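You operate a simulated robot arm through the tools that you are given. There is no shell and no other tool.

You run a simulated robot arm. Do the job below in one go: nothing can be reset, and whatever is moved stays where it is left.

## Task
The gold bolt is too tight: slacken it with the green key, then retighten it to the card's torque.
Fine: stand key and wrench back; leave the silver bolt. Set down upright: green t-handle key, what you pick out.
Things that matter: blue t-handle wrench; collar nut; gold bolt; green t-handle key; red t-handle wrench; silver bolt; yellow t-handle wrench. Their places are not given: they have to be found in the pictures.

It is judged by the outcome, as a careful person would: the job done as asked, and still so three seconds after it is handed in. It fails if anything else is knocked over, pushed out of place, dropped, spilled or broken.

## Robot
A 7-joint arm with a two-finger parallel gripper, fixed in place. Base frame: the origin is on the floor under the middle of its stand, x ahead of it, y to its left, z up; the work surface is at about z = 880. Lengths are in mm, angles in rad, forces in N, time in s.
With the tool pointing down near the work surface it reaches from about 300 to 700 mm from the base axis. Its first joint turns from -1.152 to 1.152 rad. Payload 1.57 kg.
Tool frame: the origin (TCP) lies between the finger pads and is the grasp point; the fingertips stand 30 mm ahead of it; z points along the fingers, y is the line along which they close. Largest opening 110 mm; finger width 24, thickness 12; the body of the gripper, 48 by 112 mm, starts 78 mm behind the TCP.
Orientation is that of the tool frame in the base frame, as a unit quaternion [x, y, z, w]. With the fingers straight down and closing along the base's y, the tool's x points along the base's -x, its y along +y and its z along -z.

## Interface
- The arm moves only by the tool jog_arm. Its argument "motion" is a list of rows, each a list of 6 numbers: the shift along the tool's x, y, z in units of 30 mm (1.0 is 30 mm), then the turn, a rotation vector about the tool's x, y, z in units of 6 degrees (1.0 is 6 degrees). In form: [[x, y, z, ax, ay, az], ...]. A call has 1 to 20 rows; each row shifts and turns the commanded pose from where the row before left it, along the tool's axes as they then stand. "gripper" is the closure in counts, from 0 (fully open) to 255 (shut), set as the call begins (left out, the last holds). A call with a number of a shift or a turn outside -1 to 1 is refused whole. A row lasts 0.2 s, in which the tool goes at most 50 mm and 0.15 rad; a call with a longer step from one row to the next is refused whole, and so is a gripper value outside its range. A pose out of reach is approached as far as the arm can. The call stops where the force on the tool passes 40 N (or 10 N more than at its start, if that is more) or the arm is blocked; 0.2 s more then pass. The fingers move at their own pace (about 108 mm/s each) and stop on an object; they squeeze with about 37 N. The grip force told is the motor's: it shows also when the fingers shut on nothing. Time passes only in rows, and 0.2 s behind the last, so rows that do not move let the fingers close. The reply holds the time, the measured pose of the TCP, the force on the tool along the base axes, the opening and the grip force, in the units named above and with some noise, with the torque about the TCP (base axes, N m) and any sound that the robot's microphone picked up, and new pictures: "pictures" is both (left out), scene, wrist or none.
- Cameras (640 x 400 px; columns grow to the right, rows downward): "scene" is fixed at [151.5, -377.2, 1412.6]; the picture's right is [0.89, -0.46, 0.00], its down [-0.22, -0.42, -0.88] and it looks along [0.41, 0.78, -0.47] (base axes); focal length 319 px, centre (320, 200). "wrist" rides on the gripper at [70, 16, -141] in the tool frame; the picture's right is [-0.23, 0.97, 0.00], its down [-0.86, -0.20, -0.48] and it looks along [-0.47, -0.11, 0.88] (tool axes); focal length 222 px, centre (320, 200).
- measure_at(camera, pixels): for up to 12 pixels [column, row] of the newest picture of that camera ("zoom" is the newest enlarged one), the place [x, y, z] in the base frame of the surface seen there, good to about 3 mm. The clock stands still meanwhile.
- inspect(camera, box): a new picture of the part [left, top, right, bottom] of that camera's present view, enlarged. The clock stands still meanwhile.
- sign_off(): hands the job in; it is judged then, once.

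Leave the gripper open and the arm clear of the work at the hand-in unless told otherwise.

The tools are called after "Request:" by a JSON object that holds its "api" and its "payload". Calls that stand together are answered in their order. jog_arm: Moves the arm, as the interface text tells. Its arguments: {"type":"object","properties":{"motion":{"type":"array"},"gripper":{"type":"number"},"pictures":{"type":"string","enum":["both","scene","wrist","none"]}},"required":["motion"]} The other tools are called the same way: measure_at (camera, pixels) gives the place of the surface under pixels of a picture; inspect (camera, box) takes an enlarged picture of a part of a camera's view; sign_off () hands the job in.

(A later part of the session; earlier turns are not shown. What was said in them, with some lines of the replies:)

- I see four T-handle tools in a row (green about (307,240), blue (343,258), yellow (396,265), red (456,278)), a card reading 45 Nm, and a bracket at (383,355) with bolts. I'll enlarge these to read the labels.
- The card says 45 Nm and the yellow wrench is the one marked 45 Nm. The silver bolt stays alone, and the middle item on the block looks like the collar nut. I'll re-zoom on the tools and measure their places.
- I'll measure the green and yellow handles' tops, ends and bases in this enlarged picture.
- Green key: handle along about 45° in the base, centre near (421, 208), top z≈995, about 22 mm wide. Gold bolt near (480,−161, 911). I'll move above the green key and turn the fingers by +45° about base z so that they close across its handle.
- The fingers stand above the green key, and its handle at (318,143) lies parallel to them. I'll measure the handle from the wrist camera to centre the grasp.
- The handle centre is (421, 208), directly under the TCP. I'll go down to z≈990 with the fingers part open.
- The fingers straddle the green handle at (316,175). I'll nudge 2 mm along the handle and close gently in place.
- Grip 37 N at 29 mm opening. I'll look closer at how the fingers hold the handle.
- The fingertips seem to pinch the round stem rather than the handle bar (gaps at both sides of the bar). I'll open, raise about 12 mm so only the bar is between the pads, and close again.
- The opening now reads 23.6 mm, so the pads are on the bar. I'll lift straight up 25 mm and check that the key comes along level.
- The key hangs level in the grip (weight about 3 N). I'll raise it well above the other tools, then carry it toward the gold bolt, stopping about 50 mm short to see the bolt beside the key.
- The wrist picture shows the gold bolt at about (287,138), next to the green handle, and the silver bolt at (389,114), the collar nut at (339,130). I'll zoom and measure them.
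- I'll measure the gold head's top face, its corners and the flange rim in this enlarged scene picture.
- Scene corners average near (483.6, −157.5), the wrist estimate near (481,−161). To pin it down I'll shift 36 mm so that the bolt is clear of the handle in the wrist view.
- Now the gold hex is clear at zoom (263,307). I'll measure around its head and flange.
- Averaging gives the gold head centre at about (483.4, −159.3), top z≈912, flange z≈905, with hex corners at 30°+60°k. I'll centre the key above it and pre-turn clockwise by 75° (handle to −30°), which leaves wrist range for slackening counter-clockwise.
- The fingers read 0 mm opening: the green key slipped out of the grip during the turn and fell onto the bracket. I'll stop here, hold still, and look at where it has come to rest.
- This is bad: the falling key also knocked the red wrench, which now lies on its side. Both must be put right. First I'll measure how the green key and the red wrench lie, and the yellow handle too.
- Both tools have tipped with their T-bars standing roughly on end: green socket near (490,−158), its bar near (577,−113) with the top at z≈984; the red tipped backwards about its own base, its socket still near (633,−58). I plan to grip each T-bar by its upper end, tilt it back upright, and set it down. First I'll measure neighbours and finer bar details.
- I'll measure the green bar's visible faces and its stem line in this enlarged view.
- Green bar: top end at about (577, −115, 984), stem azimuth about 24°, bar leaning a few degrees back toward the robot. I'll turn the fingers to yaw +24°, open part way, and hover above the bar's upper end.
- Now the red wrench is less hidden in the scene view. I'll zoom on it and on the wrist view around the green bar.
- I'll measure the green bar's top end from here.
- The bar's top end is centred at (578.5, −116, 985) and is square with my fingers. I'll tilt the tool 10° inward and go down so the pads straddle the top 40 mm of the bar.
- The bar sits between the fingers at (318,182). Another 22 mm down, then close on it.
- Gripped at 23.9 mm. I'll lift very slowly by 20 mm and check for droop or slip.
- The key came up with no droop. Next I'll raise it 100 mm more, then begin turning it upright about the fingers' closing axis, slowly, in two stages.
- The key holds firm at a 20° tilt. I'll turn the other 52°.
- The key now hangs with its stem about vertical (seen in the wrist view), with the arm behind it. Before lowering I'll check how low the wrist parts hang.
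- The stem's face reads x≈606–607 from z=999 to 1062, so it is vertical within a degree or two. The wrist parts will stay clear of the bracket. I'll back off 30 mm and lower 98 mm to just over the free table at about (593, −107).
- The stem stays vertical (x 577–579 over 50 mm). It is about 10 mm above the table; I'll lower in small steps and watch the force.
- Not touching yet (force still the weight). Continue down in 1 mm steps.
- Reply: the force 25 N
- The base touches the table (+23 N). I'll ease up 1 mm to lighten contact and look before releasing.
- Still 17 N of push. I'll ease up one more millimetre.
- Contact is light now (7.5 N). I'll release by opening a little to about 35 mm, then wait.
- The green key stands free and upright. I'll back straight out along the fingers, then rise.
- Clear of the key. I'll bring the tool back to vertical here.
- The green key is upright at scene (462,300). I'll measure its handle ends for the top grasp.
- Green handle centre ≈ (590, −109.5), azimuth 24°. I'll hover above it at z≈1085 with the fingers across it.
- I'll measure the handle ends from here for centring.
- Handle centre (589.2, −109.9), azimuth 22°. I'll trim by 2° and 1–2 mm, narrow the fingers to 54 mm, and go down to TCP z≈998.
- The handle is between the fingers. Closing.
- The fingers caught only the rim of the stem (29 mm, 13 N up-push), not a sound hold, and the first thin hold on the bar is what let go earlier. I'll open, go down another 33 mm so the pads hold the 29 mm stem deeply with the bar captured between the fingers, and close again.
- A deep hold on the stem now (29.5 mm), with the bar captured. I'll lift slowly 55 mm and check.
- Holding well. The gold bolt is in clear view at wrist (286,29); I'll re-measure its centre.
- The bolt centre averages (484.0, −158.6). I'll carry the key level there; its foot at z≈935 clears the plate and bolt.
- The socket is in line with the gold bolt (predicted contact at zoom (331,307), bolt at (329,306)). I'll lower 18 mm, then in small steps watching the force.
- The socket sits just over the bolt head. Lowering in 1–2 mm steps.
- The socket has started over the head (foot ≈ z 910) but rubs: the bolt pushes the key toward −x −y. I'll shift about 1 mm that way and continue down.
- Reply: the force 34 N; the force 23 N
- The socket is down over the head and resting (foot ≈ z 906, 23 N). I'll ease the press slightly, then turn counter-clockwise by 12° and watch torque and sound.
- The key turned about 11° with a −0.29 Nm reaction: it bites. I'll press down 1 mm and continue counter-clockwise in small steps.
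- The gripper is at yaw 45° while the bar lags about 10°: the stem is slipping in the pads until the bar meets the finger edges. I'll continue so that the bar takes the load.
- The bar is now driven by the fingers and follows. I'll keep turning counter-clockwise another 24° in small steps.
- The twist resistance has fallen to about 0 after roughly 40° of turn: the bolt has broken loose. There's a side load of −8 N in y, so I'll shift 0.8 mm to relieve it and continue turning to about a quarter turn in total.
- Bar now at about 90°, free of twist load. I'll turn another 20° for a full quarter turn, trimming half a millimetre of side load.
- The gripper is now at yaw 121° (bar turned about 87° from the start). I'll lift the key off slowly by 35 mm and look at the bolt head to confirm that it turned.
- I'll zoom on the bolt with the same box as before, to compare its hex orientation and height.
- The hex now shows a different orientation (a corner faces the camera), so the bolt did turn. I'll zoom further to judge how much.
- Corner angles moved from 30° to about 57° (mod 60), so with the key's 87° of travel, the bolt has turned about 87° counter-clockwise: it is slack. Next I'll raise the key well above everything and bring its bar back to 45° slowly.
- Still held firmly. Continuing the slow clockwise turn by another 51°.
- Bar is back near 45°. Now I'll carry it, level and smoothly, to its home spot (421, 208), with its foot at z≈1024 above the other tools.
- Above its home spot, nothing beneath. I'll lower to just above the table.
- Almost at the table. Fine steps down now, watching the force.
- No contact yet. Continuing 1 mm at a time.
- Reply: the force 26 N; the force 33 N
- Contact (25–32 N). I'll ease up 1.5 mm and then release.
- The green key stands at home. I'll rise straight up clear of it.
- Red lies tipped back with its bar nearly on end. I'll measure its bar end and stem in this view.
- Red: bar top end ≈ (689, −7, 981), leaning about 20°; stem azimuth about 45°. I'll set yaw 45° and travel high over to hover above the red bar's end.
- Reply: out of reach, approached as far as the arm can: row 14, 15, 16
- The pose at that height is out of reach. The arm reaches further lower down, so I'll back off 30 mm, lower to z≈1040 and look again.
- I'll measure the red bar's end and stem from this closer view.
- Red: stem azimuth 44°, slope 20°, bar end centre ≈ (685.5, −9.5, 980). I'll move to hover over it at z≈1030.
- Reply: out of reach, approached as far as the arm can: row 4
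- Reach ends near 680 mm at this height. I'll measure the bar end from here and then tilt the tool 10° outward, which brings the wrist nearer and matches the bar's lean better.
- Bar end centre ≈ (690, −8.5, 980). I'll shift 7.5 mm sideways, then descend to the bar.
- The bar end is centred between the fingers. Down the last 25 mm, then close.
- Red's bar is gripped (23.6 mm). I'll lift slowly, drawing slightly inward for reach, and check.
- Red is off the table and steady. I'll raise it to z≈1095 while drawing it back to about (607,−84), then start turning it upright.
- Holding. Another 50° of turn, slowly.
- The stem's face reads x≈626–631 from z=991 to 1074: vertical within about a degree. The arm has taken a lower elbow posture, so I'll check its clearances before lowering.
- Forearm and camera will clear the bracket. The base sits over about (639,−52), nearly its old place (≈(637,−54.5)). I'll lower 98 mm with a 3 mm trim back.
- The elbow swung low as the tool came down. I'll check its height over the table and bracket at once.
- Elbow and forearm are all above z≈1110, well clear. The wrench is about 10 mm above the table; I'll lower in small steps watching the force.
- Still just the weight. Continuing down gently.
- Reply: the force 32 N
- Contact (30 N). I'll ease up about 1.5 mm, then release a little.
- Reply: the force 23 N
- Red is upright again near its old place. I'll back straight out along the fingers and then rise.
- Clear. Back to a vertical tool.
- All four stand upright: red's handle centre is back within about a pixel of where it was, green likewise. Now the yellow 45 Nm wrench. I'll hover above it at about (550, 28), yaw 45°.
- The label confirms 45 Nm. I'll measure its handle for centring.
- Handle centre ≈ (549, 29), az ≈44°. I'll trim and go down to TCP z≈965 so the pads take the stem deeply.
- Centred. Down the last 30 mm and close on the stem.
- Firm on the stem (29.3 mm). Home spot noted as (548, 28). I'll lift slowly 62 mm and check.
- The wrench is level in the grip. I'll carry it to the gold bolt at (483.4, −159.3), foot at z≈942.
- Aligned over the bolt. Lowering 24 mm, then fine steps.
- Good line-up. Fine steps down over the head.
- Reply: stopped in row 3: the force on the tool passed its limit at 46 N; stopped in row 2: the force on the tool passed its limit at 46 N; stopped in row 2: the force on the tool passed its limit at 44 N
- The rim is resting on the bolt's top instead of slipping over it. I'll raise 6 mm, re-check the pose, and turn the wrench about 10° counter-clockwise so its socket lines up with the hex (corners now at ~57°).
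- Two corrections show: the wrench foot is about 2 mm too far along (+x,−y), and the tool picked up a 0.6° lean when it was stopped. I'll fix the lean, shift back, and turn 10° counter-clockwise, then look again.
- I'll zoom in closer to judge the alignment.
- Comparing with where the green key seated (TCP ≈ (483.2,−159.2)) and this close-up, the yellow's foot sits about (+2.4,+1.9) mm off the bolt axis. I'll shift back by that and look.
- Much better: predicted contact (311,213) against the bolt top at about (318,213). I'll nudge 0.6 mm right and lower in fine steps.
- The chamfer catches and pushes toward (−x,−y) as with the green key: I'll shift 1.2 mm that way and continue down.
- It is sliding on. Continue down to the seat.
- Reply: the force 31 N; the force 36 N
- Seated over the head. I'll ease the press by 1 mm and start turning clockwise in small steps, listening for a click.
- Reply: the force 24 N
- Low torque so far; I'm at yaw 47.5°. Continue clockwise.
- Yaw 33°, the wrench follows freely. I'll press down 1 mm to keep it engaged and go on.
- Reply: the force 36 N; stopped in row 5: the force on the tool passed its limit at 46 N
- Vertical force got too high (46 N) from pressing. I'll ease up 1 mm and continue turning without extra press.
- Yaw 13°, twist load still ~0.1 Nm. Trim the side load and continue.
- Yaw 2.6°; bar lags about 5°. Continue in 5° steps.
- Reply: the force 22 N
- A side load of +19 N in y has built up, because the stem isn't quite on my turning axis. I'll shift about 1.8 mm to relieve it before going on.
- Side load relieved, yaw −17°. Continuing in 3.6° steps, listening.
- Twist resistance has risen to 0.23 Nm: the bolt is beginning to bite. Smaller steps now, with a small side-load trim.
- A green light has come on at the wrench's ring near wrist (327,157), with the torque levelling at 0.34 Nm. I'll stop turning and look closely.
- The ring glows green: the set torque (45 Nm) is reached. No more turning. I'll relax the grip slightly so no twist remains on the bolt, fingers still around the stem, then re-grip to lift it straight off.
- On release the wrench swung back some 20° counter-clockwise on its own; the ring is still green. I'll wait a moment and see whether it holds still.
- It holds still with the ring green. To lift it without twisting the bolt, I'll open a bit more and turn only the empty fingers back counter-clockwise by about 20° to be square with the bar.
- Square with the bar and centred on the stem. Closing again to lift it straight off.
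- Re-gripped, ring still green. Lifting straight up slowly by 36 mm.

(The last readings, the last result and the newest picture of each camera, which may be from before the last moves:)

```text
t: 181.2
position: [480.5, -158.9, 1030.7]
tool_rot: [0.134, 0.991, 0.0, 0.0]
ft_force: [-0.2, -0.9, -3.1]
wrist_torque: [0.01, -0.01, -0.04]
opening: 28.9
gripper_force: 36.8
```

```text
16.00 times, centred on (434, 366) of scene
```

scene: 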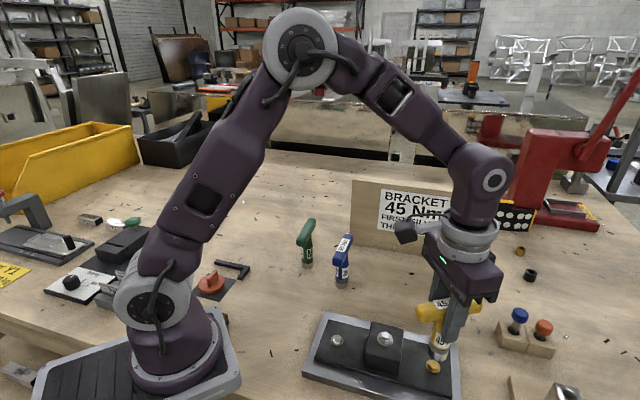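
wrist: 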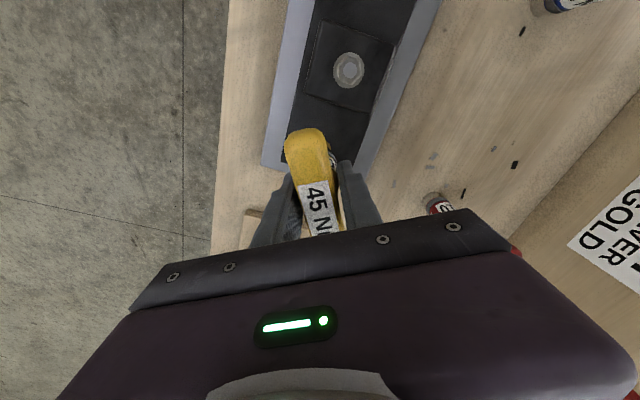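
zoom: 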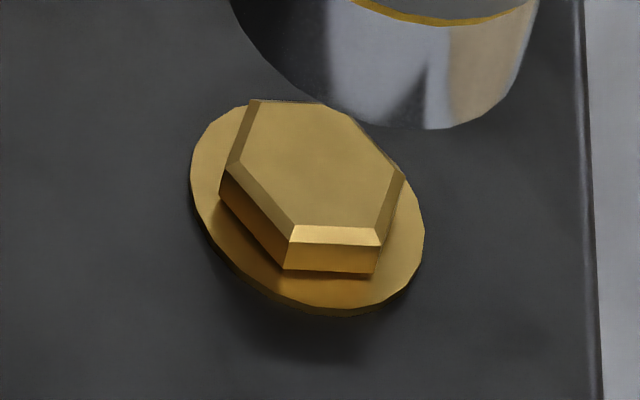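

The bolt's corners now read about 36° (mod 60): it went from the slack position back clockwise by about 81°, a few degrees short of its original over-tight place, as expected. The job on the bolt is done. Now I'll raise the wrench a little and turn its bar back toward 45°, slowly.

Request:
{"api": "jog_arm", "payload": {"motion": [[0, 0, -0.4, 0, 0, -0.2], [0, 0, -0.3, 0, 0, -0.5], [0, 0, 0, 0, 0, -0.5], [0, 0, 0, 0, 0, -0.5], [0, 0, 0, 0, 0, -0.5], [0, 0, 0, 0, 0, -0.5], [0, 0, 0, 0, 0, -0.5], [0, 0, 0, 0, 0, -0.5], [0, 0, 0, 0, 0, -0.5], [0, 0, 0, 0, 0, -0.5], [0, 0, 0, 0, 0, -0.5], [0, 0, 0, 0, 0, 0]], "pictures": "wrist"}}

Request:
{"api": "jog_arm", "payload": {"motion": [[0, 0, 0, 0, 0, -0.4], [0, 0, 0, 0, 0, -0.5], [0, 0, 0, 0, 0, -0.5], [0, 0, 0, 0, 0, -0.5], [0, 0, 0, 0, 0, -0.5], [0, 0, 0, 0, 0, -0.5], [0, 0, 0, 0, 0, -0.5], [0, 0, 0, 0, 0, -0.5], [0, 0, 0, 0, 0, -0.4], [0, 0, 0, 0, 0, -0.1], [0, 0, 0, 0, 0, 0]], "pictures": "both"}}

```text
t: 183.8
position: [480.3, -158.4, 1050.4]
tool_rot: [-0.138, 0.99, 0.001, 0.0]
ft_force: [0.5, -0.3, -2.8]
wrist_torque: [0.04, 0.03, -0.03]
opening: 29.0
gripper_force: 36.5
```

wrist: 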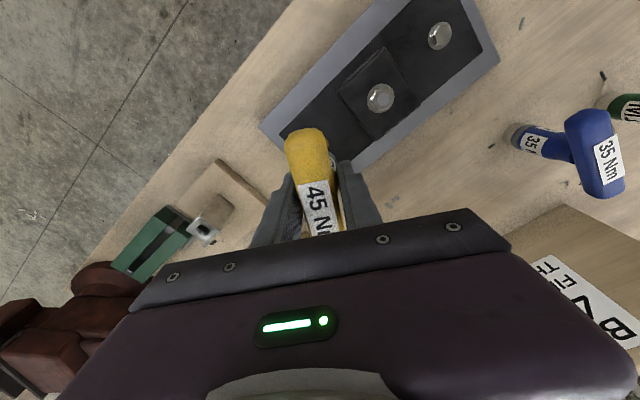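

```text
t: 186.2
position: [479.9, -158.6, 1050.2]
tool_rot: [-0.36, 0.933, 0.0, 0.0]
ft_force: [1.0, 0.0, -1.7]
wrist_torque: [0.03, 0.0, 0.02]
opening: 29.0
gripper_force: 37.0
```

scene: 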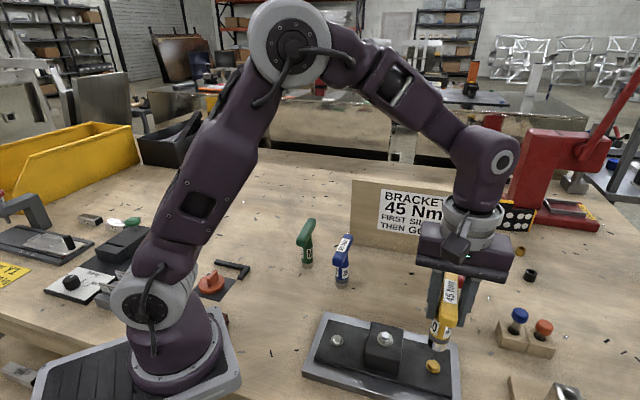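
wrist: 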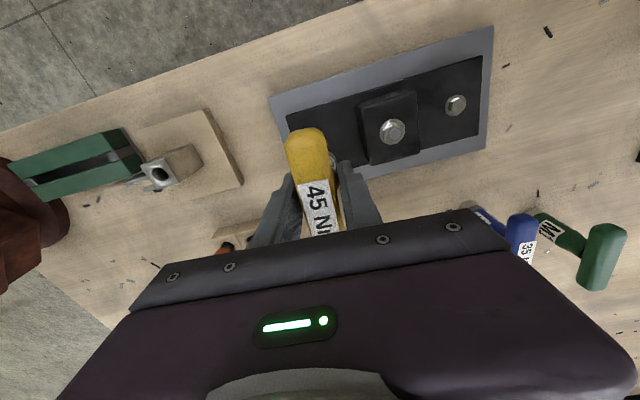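

Bar is near 45° again. I'll carry it back along the same free lane to its home spot.

Request:
{"api": "jog_arm", "payload": {"motion": [[-0.17, 0.09, 0, 0, 0, 0], [-0.42, 0.223, 0, 0, 0, 0], [-0.42, 0.223, 0, 0, 0, 0], [-0.42, 0.223, 0, 0, 0, 0], [-0.42, 0.223, 0, 0, 0, 0], [-0.42, 0.223, 0, 0, 0, 0], [-0.42, 0.223, 0, 0, 0, 0], [-0.42, 0.223, 0, 0, 0, 0], [-0.42, 0.223, 0, 0, 0, 0], [-0.42, 0.223, 0, 0, 0, 0], [-0.42, 0.223, 0, 0, 0, 0], [-0.42, 0.223, 0, 0, 0, 0], [-0.42, 0.223, 0, 0, 0, 0], [-0.42, 0.223, 0, 0, 0, 0], [-0.17, 0.09, 0, 0, 0, 0], [0, 0, 0, 0, 0, 0], [0, 0, 0, 0, 0, 0]], "pictures": "both"}}

Request:
{"api": "inspect", "payload": {"camera": "scene", "box": [340, 180, 460, 310]}}

```text
t: 189.8
position: [548.2, 26.8, 1051.9]
tool_rot: [-0.36, 0.933, 0.0, 0.0]
ft_force: [-0.5, 0.1, -3.1]
wrist_torque: [-0.01, 0.01, 0.03]
opening: 29.2
gripper_force: 36.9
```

scene: 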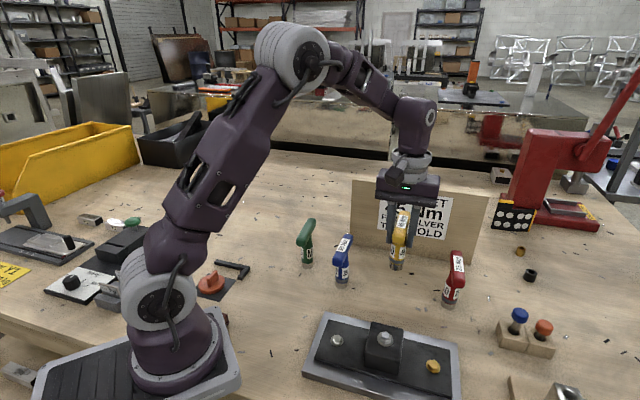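
wrist: 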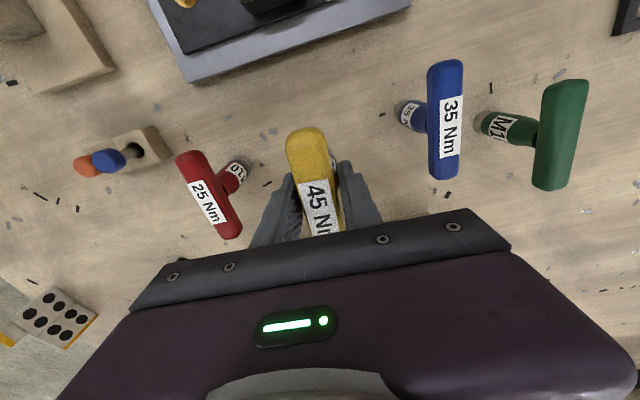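

```text
3.08 times, centred on (400, 245) of scene
```

zoom: 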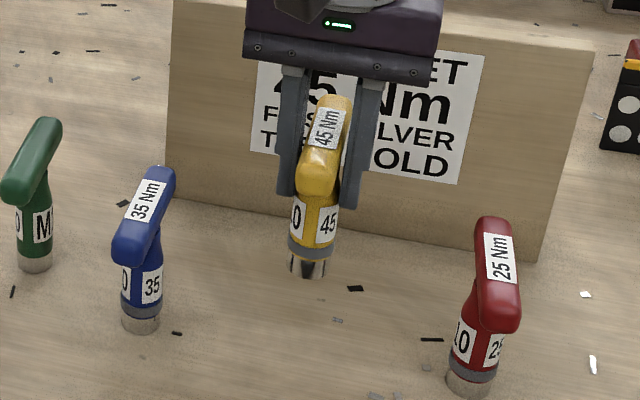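

Above home. Lowering to just over the table.

Request:
{"api": "jog_arm", "payload": {"motion": [[0, 0, 0.2, 0, 0, 0], [0, 0, 0.5, 0, 0, 0], [0, 0, 0.6, 0, 0, 0], [0, 0, 0.6, 0, 0, 0], [0, 0, 0.4, 0, 0, 0], [0, 0, 0.2, 0, 0, 0], [0, 0, 0, 0, 0, 0]], "pictures": "scene"}}

Request:
{"api": "inspect", "payload": {"camera": "scene", "box": [340, 180, 460, 310]}}

```text
t: 191.4
position: [549.1, 26.5, 976.5]
tool_rot: [-0.36, 0.933, 0.0, 0.0]
ft_force: [-0.5, 0.1, -3.4]
wrist_torque: [-0.03, 0.0, 0.03]
opening: 29.3
gripper_force: 37.3
```

scene: 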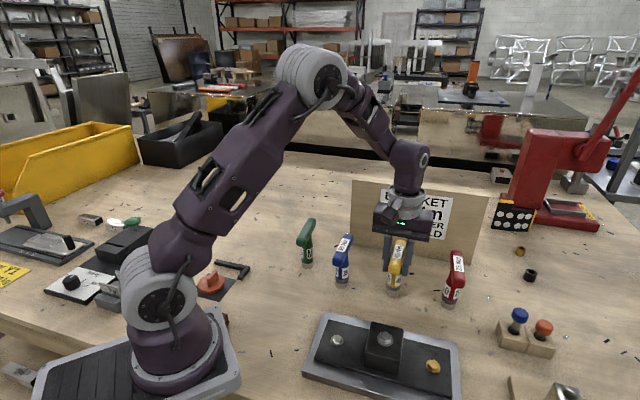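

```text
3.08 times, centred on (400, 245) of scene
```

zoom: 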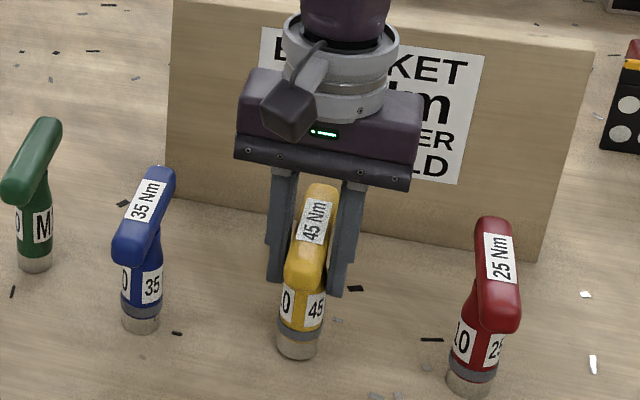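

Before touching down I'll verify the wrench's position against its old spot by measuring.

Request:
{"api": "measure_at", "payload": {"camera": "zoom", "pixels": [[297, 350], [297, 340], [300, 325], [302, 310], [320, 190], [300, 270], [310, 230], [305, 282], [297, 355], [285, 340], [312, 340]]}}

Request:
{"api": "measure_at", "payload": {"camera": "scene", "pixels": [[393, 281], [393, 278], [395, 270], [396, 262], [402, 252]]}}

```text
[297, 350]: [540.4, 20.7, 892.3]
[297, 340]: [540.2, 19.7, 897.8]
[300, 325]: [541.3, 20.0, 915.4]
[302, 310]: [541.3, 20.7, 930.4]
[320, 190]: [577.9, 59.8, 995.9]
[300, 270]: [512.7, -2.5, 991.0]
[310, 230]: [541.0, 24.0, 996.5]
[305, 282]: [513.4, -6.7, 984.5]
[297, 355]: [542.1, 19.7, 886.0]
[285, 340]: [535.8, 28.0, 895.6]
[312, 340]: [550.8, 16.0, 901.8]
```

```text
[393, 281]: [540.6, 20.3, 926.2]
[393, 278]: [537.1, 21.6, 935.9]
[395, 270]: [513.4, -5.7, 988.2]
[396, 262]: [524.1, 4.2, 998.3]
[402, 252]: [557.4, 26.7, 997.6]
```

The wrench top reads z≈996.5: it is only 2–3 mm above the table, and within a few millimetres of its old spot. Touching down in fine steps.

Request:
{"api": "jog_arm", "payload": {"motion": [[0, 0, 0.035, 0, 0, 0], [0, 0, 0, 0, 0, 0]], "pictures": "none"}}

Request:
{"api": "jog_arm", "payload": {"motion": [[0, 0, 0.035, 0, 0, 0], [0, 0, 0, 0, 0, 0]], "pictures": "none"}}

Request:
{"api": "jog_arm", "payload": {"motion": [[0, 0, 0.03, 0, 0, 0], [0, 0, 0, 0, 0, 0]], "pictures": "none"}}

```text
t: 192.0
position: [549.0, 26.7, 976.2]
tool_rot: [-0.36, 0.933, -0.001, 0.0]
ft_force: [-0.9, -0.1, -3.4]
wrist_torque: [0.02, 0.01, 0.0]
opening: 29.4
gripper_force: 37.1
```

```text
t: 192.6
position: [547.5, 26.0, 973.5]
tool_rot: [-0.36, 0.933, 0.0, 0.0]
ft_force: [0.2, 0.0, -1.9]
wrist_torque: [-0.02, 0.01, -0.03]
opening: 29.1
gripper_force: 36.4
```

```text
t: 193.2
position: [545.7, 26.7, 972.9]
tool_rot: [-0.359, 0.933, 0.001, 0.0]
ft_force: [1.2, 0.2, -2.7]
wrist_torque: [0.01, 0.01, 0.01]
opening: 29.3
gripper_force: 37.0
```

Not touching yet; continuing.

Request:
{"api": "jog_arm", "payload": {"motion": [[0, 0, 0.035, 0, 0, 0], [0, 0, 0, 0, 0, 0]], "pictures": "none"}}

Request:
{"api": "jog_arm", "payload": {"motion": [[0, 0, 0.035, 0, 0, 0], [0, 0, 0, 0, 0, 0]], "pictures": "none"}}

Request:
{"api": "jog_arm", "payload": {"motion": [[0, 0, 0.03, 0, 0, 0], [0, 0, 0, 0, 0, 0]], "pictures": "none"}}

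```text
t: 193.8
position: [548.4, 26.5, 972.2]
tool_rot: [-0.36, 0.933, 0.0, 0.0]
ft_force: [-1.1, 0.8, 6.0]
wrist_torque: [-0.05, 0.19, 0.03]
opening: 29.1
gripper_force: 37.2
```

```text
t: 194.4
position: [548.2, 26.0, 972.1]
tool_rot: [-0.359, 0.933, -0.001, 0.001]
ft_force: [-5.2, -0.9, 28.0]
wrist_torque: [0.18, 0.71, 0.1]
opening: 29.6
gripper_force: 36.8
```

```text
t: 195.0
position: [547.2, 27.2, 970.4]
tool_rot: [-0.361, 0.933, 0.0, 0.002]
ft_force: [-2.0, -0.4, 33.3]
wrist_torque: [0.51, 0.14, 0.06]
opening: 29.0
gripper_force: 37.2
```

Firm contact (28–33 N). I'll ease up 1.5 mm and release.

Request:
{"api": "jog_arm", "payload": {"motion": [[0, 0, -0.045, 0, 0, 0], [0, 0, 0, 0, 0, 0]], "pictures": "none"}}

Request:
{"api": "jog_arm", "payload": {"motion": [[0, 0, 0, 0, 0, 0], [0, 0, 0, 0, 0, 0], [0, 0, 0, 0, 0, 0]], "gripper": 130}}

Request:
{"api": "inspect", "payload": {"camera": "scene", "box": [340, 180, 460, 310]}}

```text
t: 195.6
position: [546.4, 26.7, 970.4]
tool_rot: [-0.36, 0.933, 0.001, 0.001]
ft_force: [3.5, -1.0, 7.3]
wrist_torque: [0.03, -0.51, -0.05]
opening: 28.9
gripper_force: 37.2
```

```text
t: 196.4
position: [547.5, 26.6, 970.3]
tool_rot: [-0.359, 0.933, 0.001, 0.0]
ft_force: [1.3, 0.2, -0.7]
wrist_torque: [0.01, 0.03, 0.02]
opening: 53.9
gripper_force: 0.0
```

scene: 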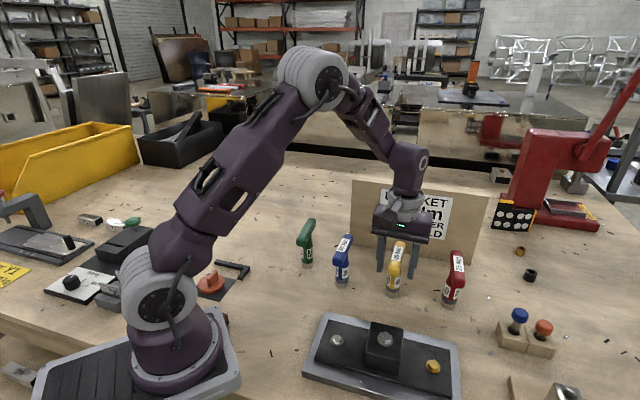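
wrist: 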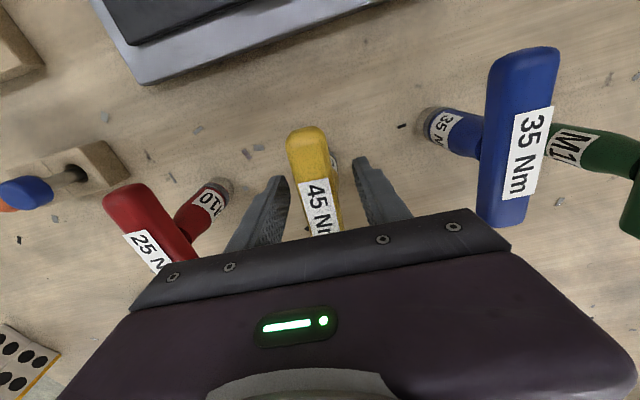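

```text
3.08 times, centred on (400, 245) of scene
```

zoom: 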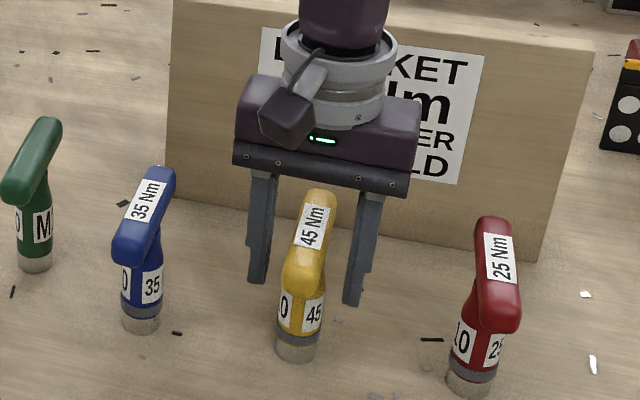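

Yellow stands free and upright. Rising straight up.

Request:
{"api": "jog_arm", "payload": {"motion": [[0, 0, -0.4, 0, 0, 0], [0, 0, -0.8, 0, 0, 0], [0, 0, -0.9, 0, 0, 0], [0, 0, -0.9, 0, 0, 0], [0, 0, -0.9, 0, 0, 0], [0, 0, -0.9, 0, 0, 0], [0, 0, 0, 0, 0, 0]]}}

Request:
{"api": "inspect", "payload": {"camera": "scene", "box": [280, 170, 490, 310]}}

Request:
{"api": "inspect", "payload": {"camera": "scene", "box": [290, 290, 480, 400]}}

```text
t: 198.0
position: [546.9, 26.1, 1116.2]
tool_rot: [-0.36, 0.933, 0.0, 0.0]
ft_force: [-0.4, -0.2, 0.0]
wrist_torque: [0.0, 0.02, 0.02]
opening: 53.8
gripper_force: 0.0
```

scene: 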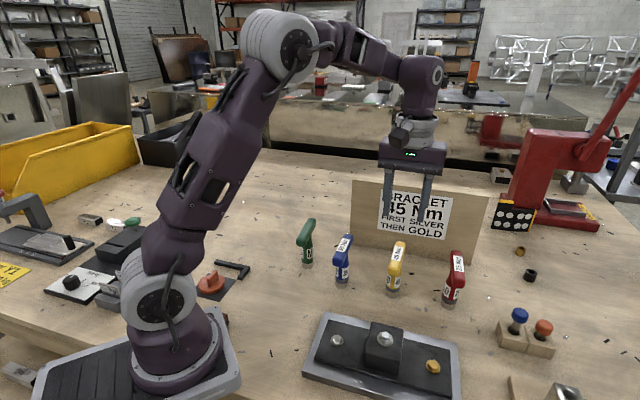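
wrist: 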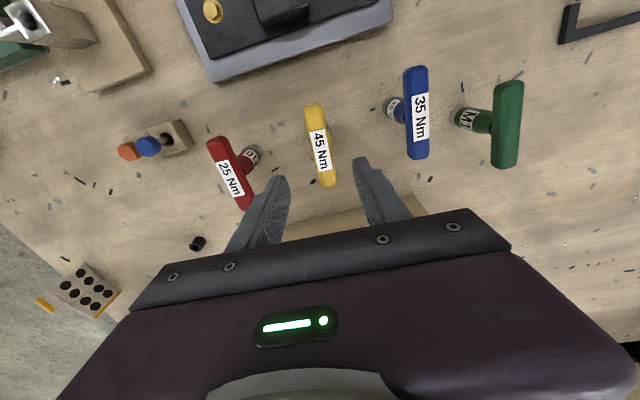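

```text
2.86 times, centred on (385, 240) of scene
```

zoom: 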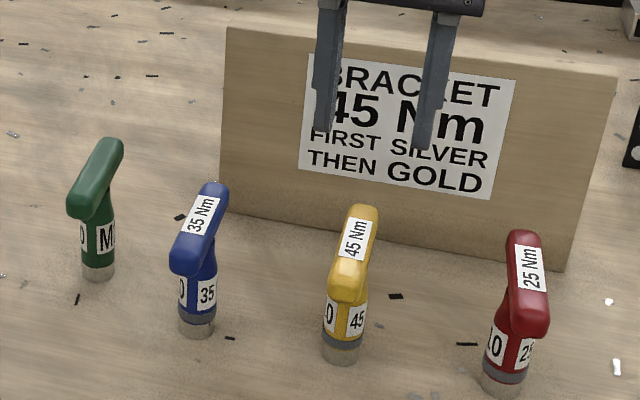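

```text
3.37 times, centred on (385, 345) of scene
```

zoom: 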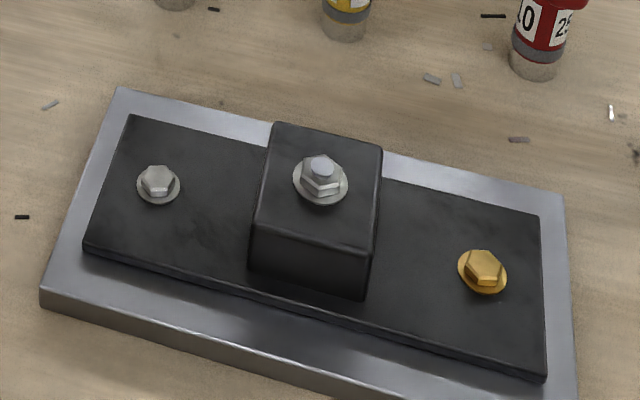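

Final comparison with the first pictures: green, blue, yellow and red all stand upright within a couple of pixels of their original spots; silver bolt, collar nut and bracket are unchanged; the gold bolt is retightened. I'll move the open gripper up and away.

Request:
{"api": "jog_arm", "payload": {"motion": [[0, 0, -0.7, 0, 0, 0], [0, 0, -0.7, 0, 0, 0], [0.183, 0.836, 0, 0, 0, 0], [0.183, 0.836, 0, 0, 0, 0], [0.183, 0.836, 0, 0, 0, 0], [0.183, 0.836, 0, 0, 0, 0], [0.183, 0.836, 0, 0, 0, 0], [0.183, 0.836, 0, 0, 0, 0], [0.183, 0.836, 0, 0, 0, 0], [0.183, 0.836, 0, 0, 0, 0], [0.183, 0.836, 0, 0, 0, 0], [0.183, 0.836, 0, 0, 0, 0], [0, 0, 0, 0, 0, 0]], "gripper": 0}}

Request:
{"api": "inspect", "payload": {"camera": "scene", "box": [280, 170, 490, 310]}}

Request:
{"api": "inspect", "payload": {"camera": "scene", "box": [400, 340, 470, 395]}}

```text
t: 200.8
position: [338.5, 175.5, 1156.3]
tool_rot: [-0.36, 0.933, 0.001, 0.0]
ft_force: [-0.4, -0.4, -0.9]
wrist_torque: [0.01, 0.01, 0.03]
opening: 110.2
gripper_force: 0.1
```

scene: 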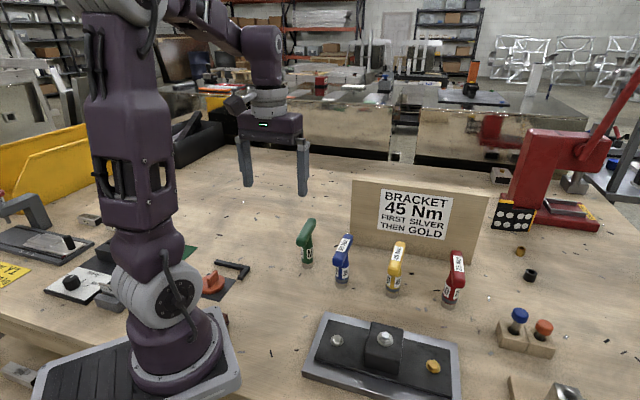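
wrist: 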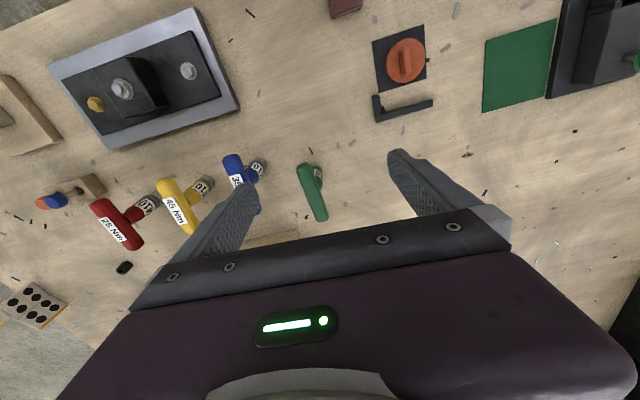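

```text
2.86 times, centred on (385, 240) of scene
```

zoom: 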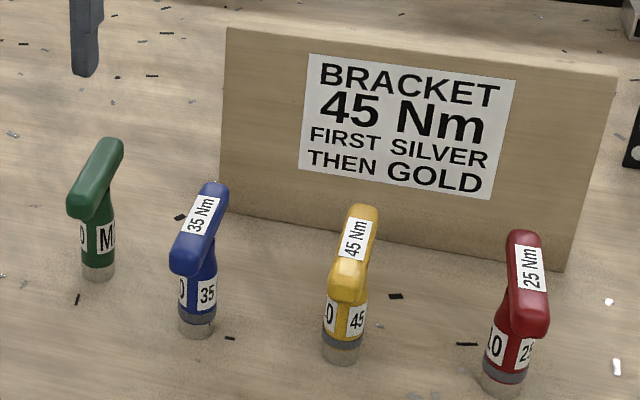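

```text
7.27 times, centred on (435, 368) of scene
```

zoom: 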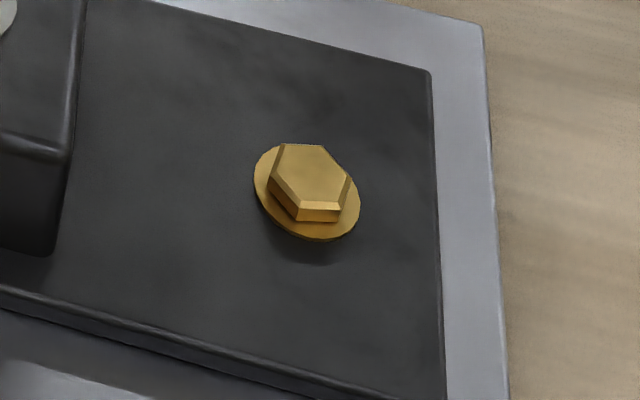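

All the tools stand upright, the bolt is retightened, the gripper is open and the arm is clear. Handing the job in.

Request:
{"api": "sign_off", "payload": {}}

```text
The job is handed in.
```

The gold bolt has been slackened with the green key and retightened to 45 Nm with the yellow wrench. There was one mishap along the way.

- **Slackening:** I turned the gold bolt about 87° counter-clockwise with the green key until it moved freely.
- **Retightening:** I turned it clockwise with the yellow 45 Nm wrench, in small steps. I stopped once the green light showed on the wrench's ring, with the twist levelling off at about 0.34 Nm. I turned up to about 5° before I saw the light, because I took no pictures during those last steps. When I let go, the wrench swung back about 17°. The bolt itself ended about 81° tighter than its slack position, roughly 6° short of where it started.
- **Left alone:** I did not touch the silver bolt or the collar nut, and they look the same as in the first pictures.
- **Mishap:** Early on, my first grip on the green key was too shallow. It slipped out over the bracket, and the red wrench ended up knocked over. I stood both back up by gripping the ends of their bars. I then held the green key and the yellow wrench deeply by the stem for the rest of the work.
- **Final state:** The green key and all three wrenches are upright. The green key and the yellow and red wrenches are within about 5 mm of where they stood. The red one's handle points a few degrees differently than before.
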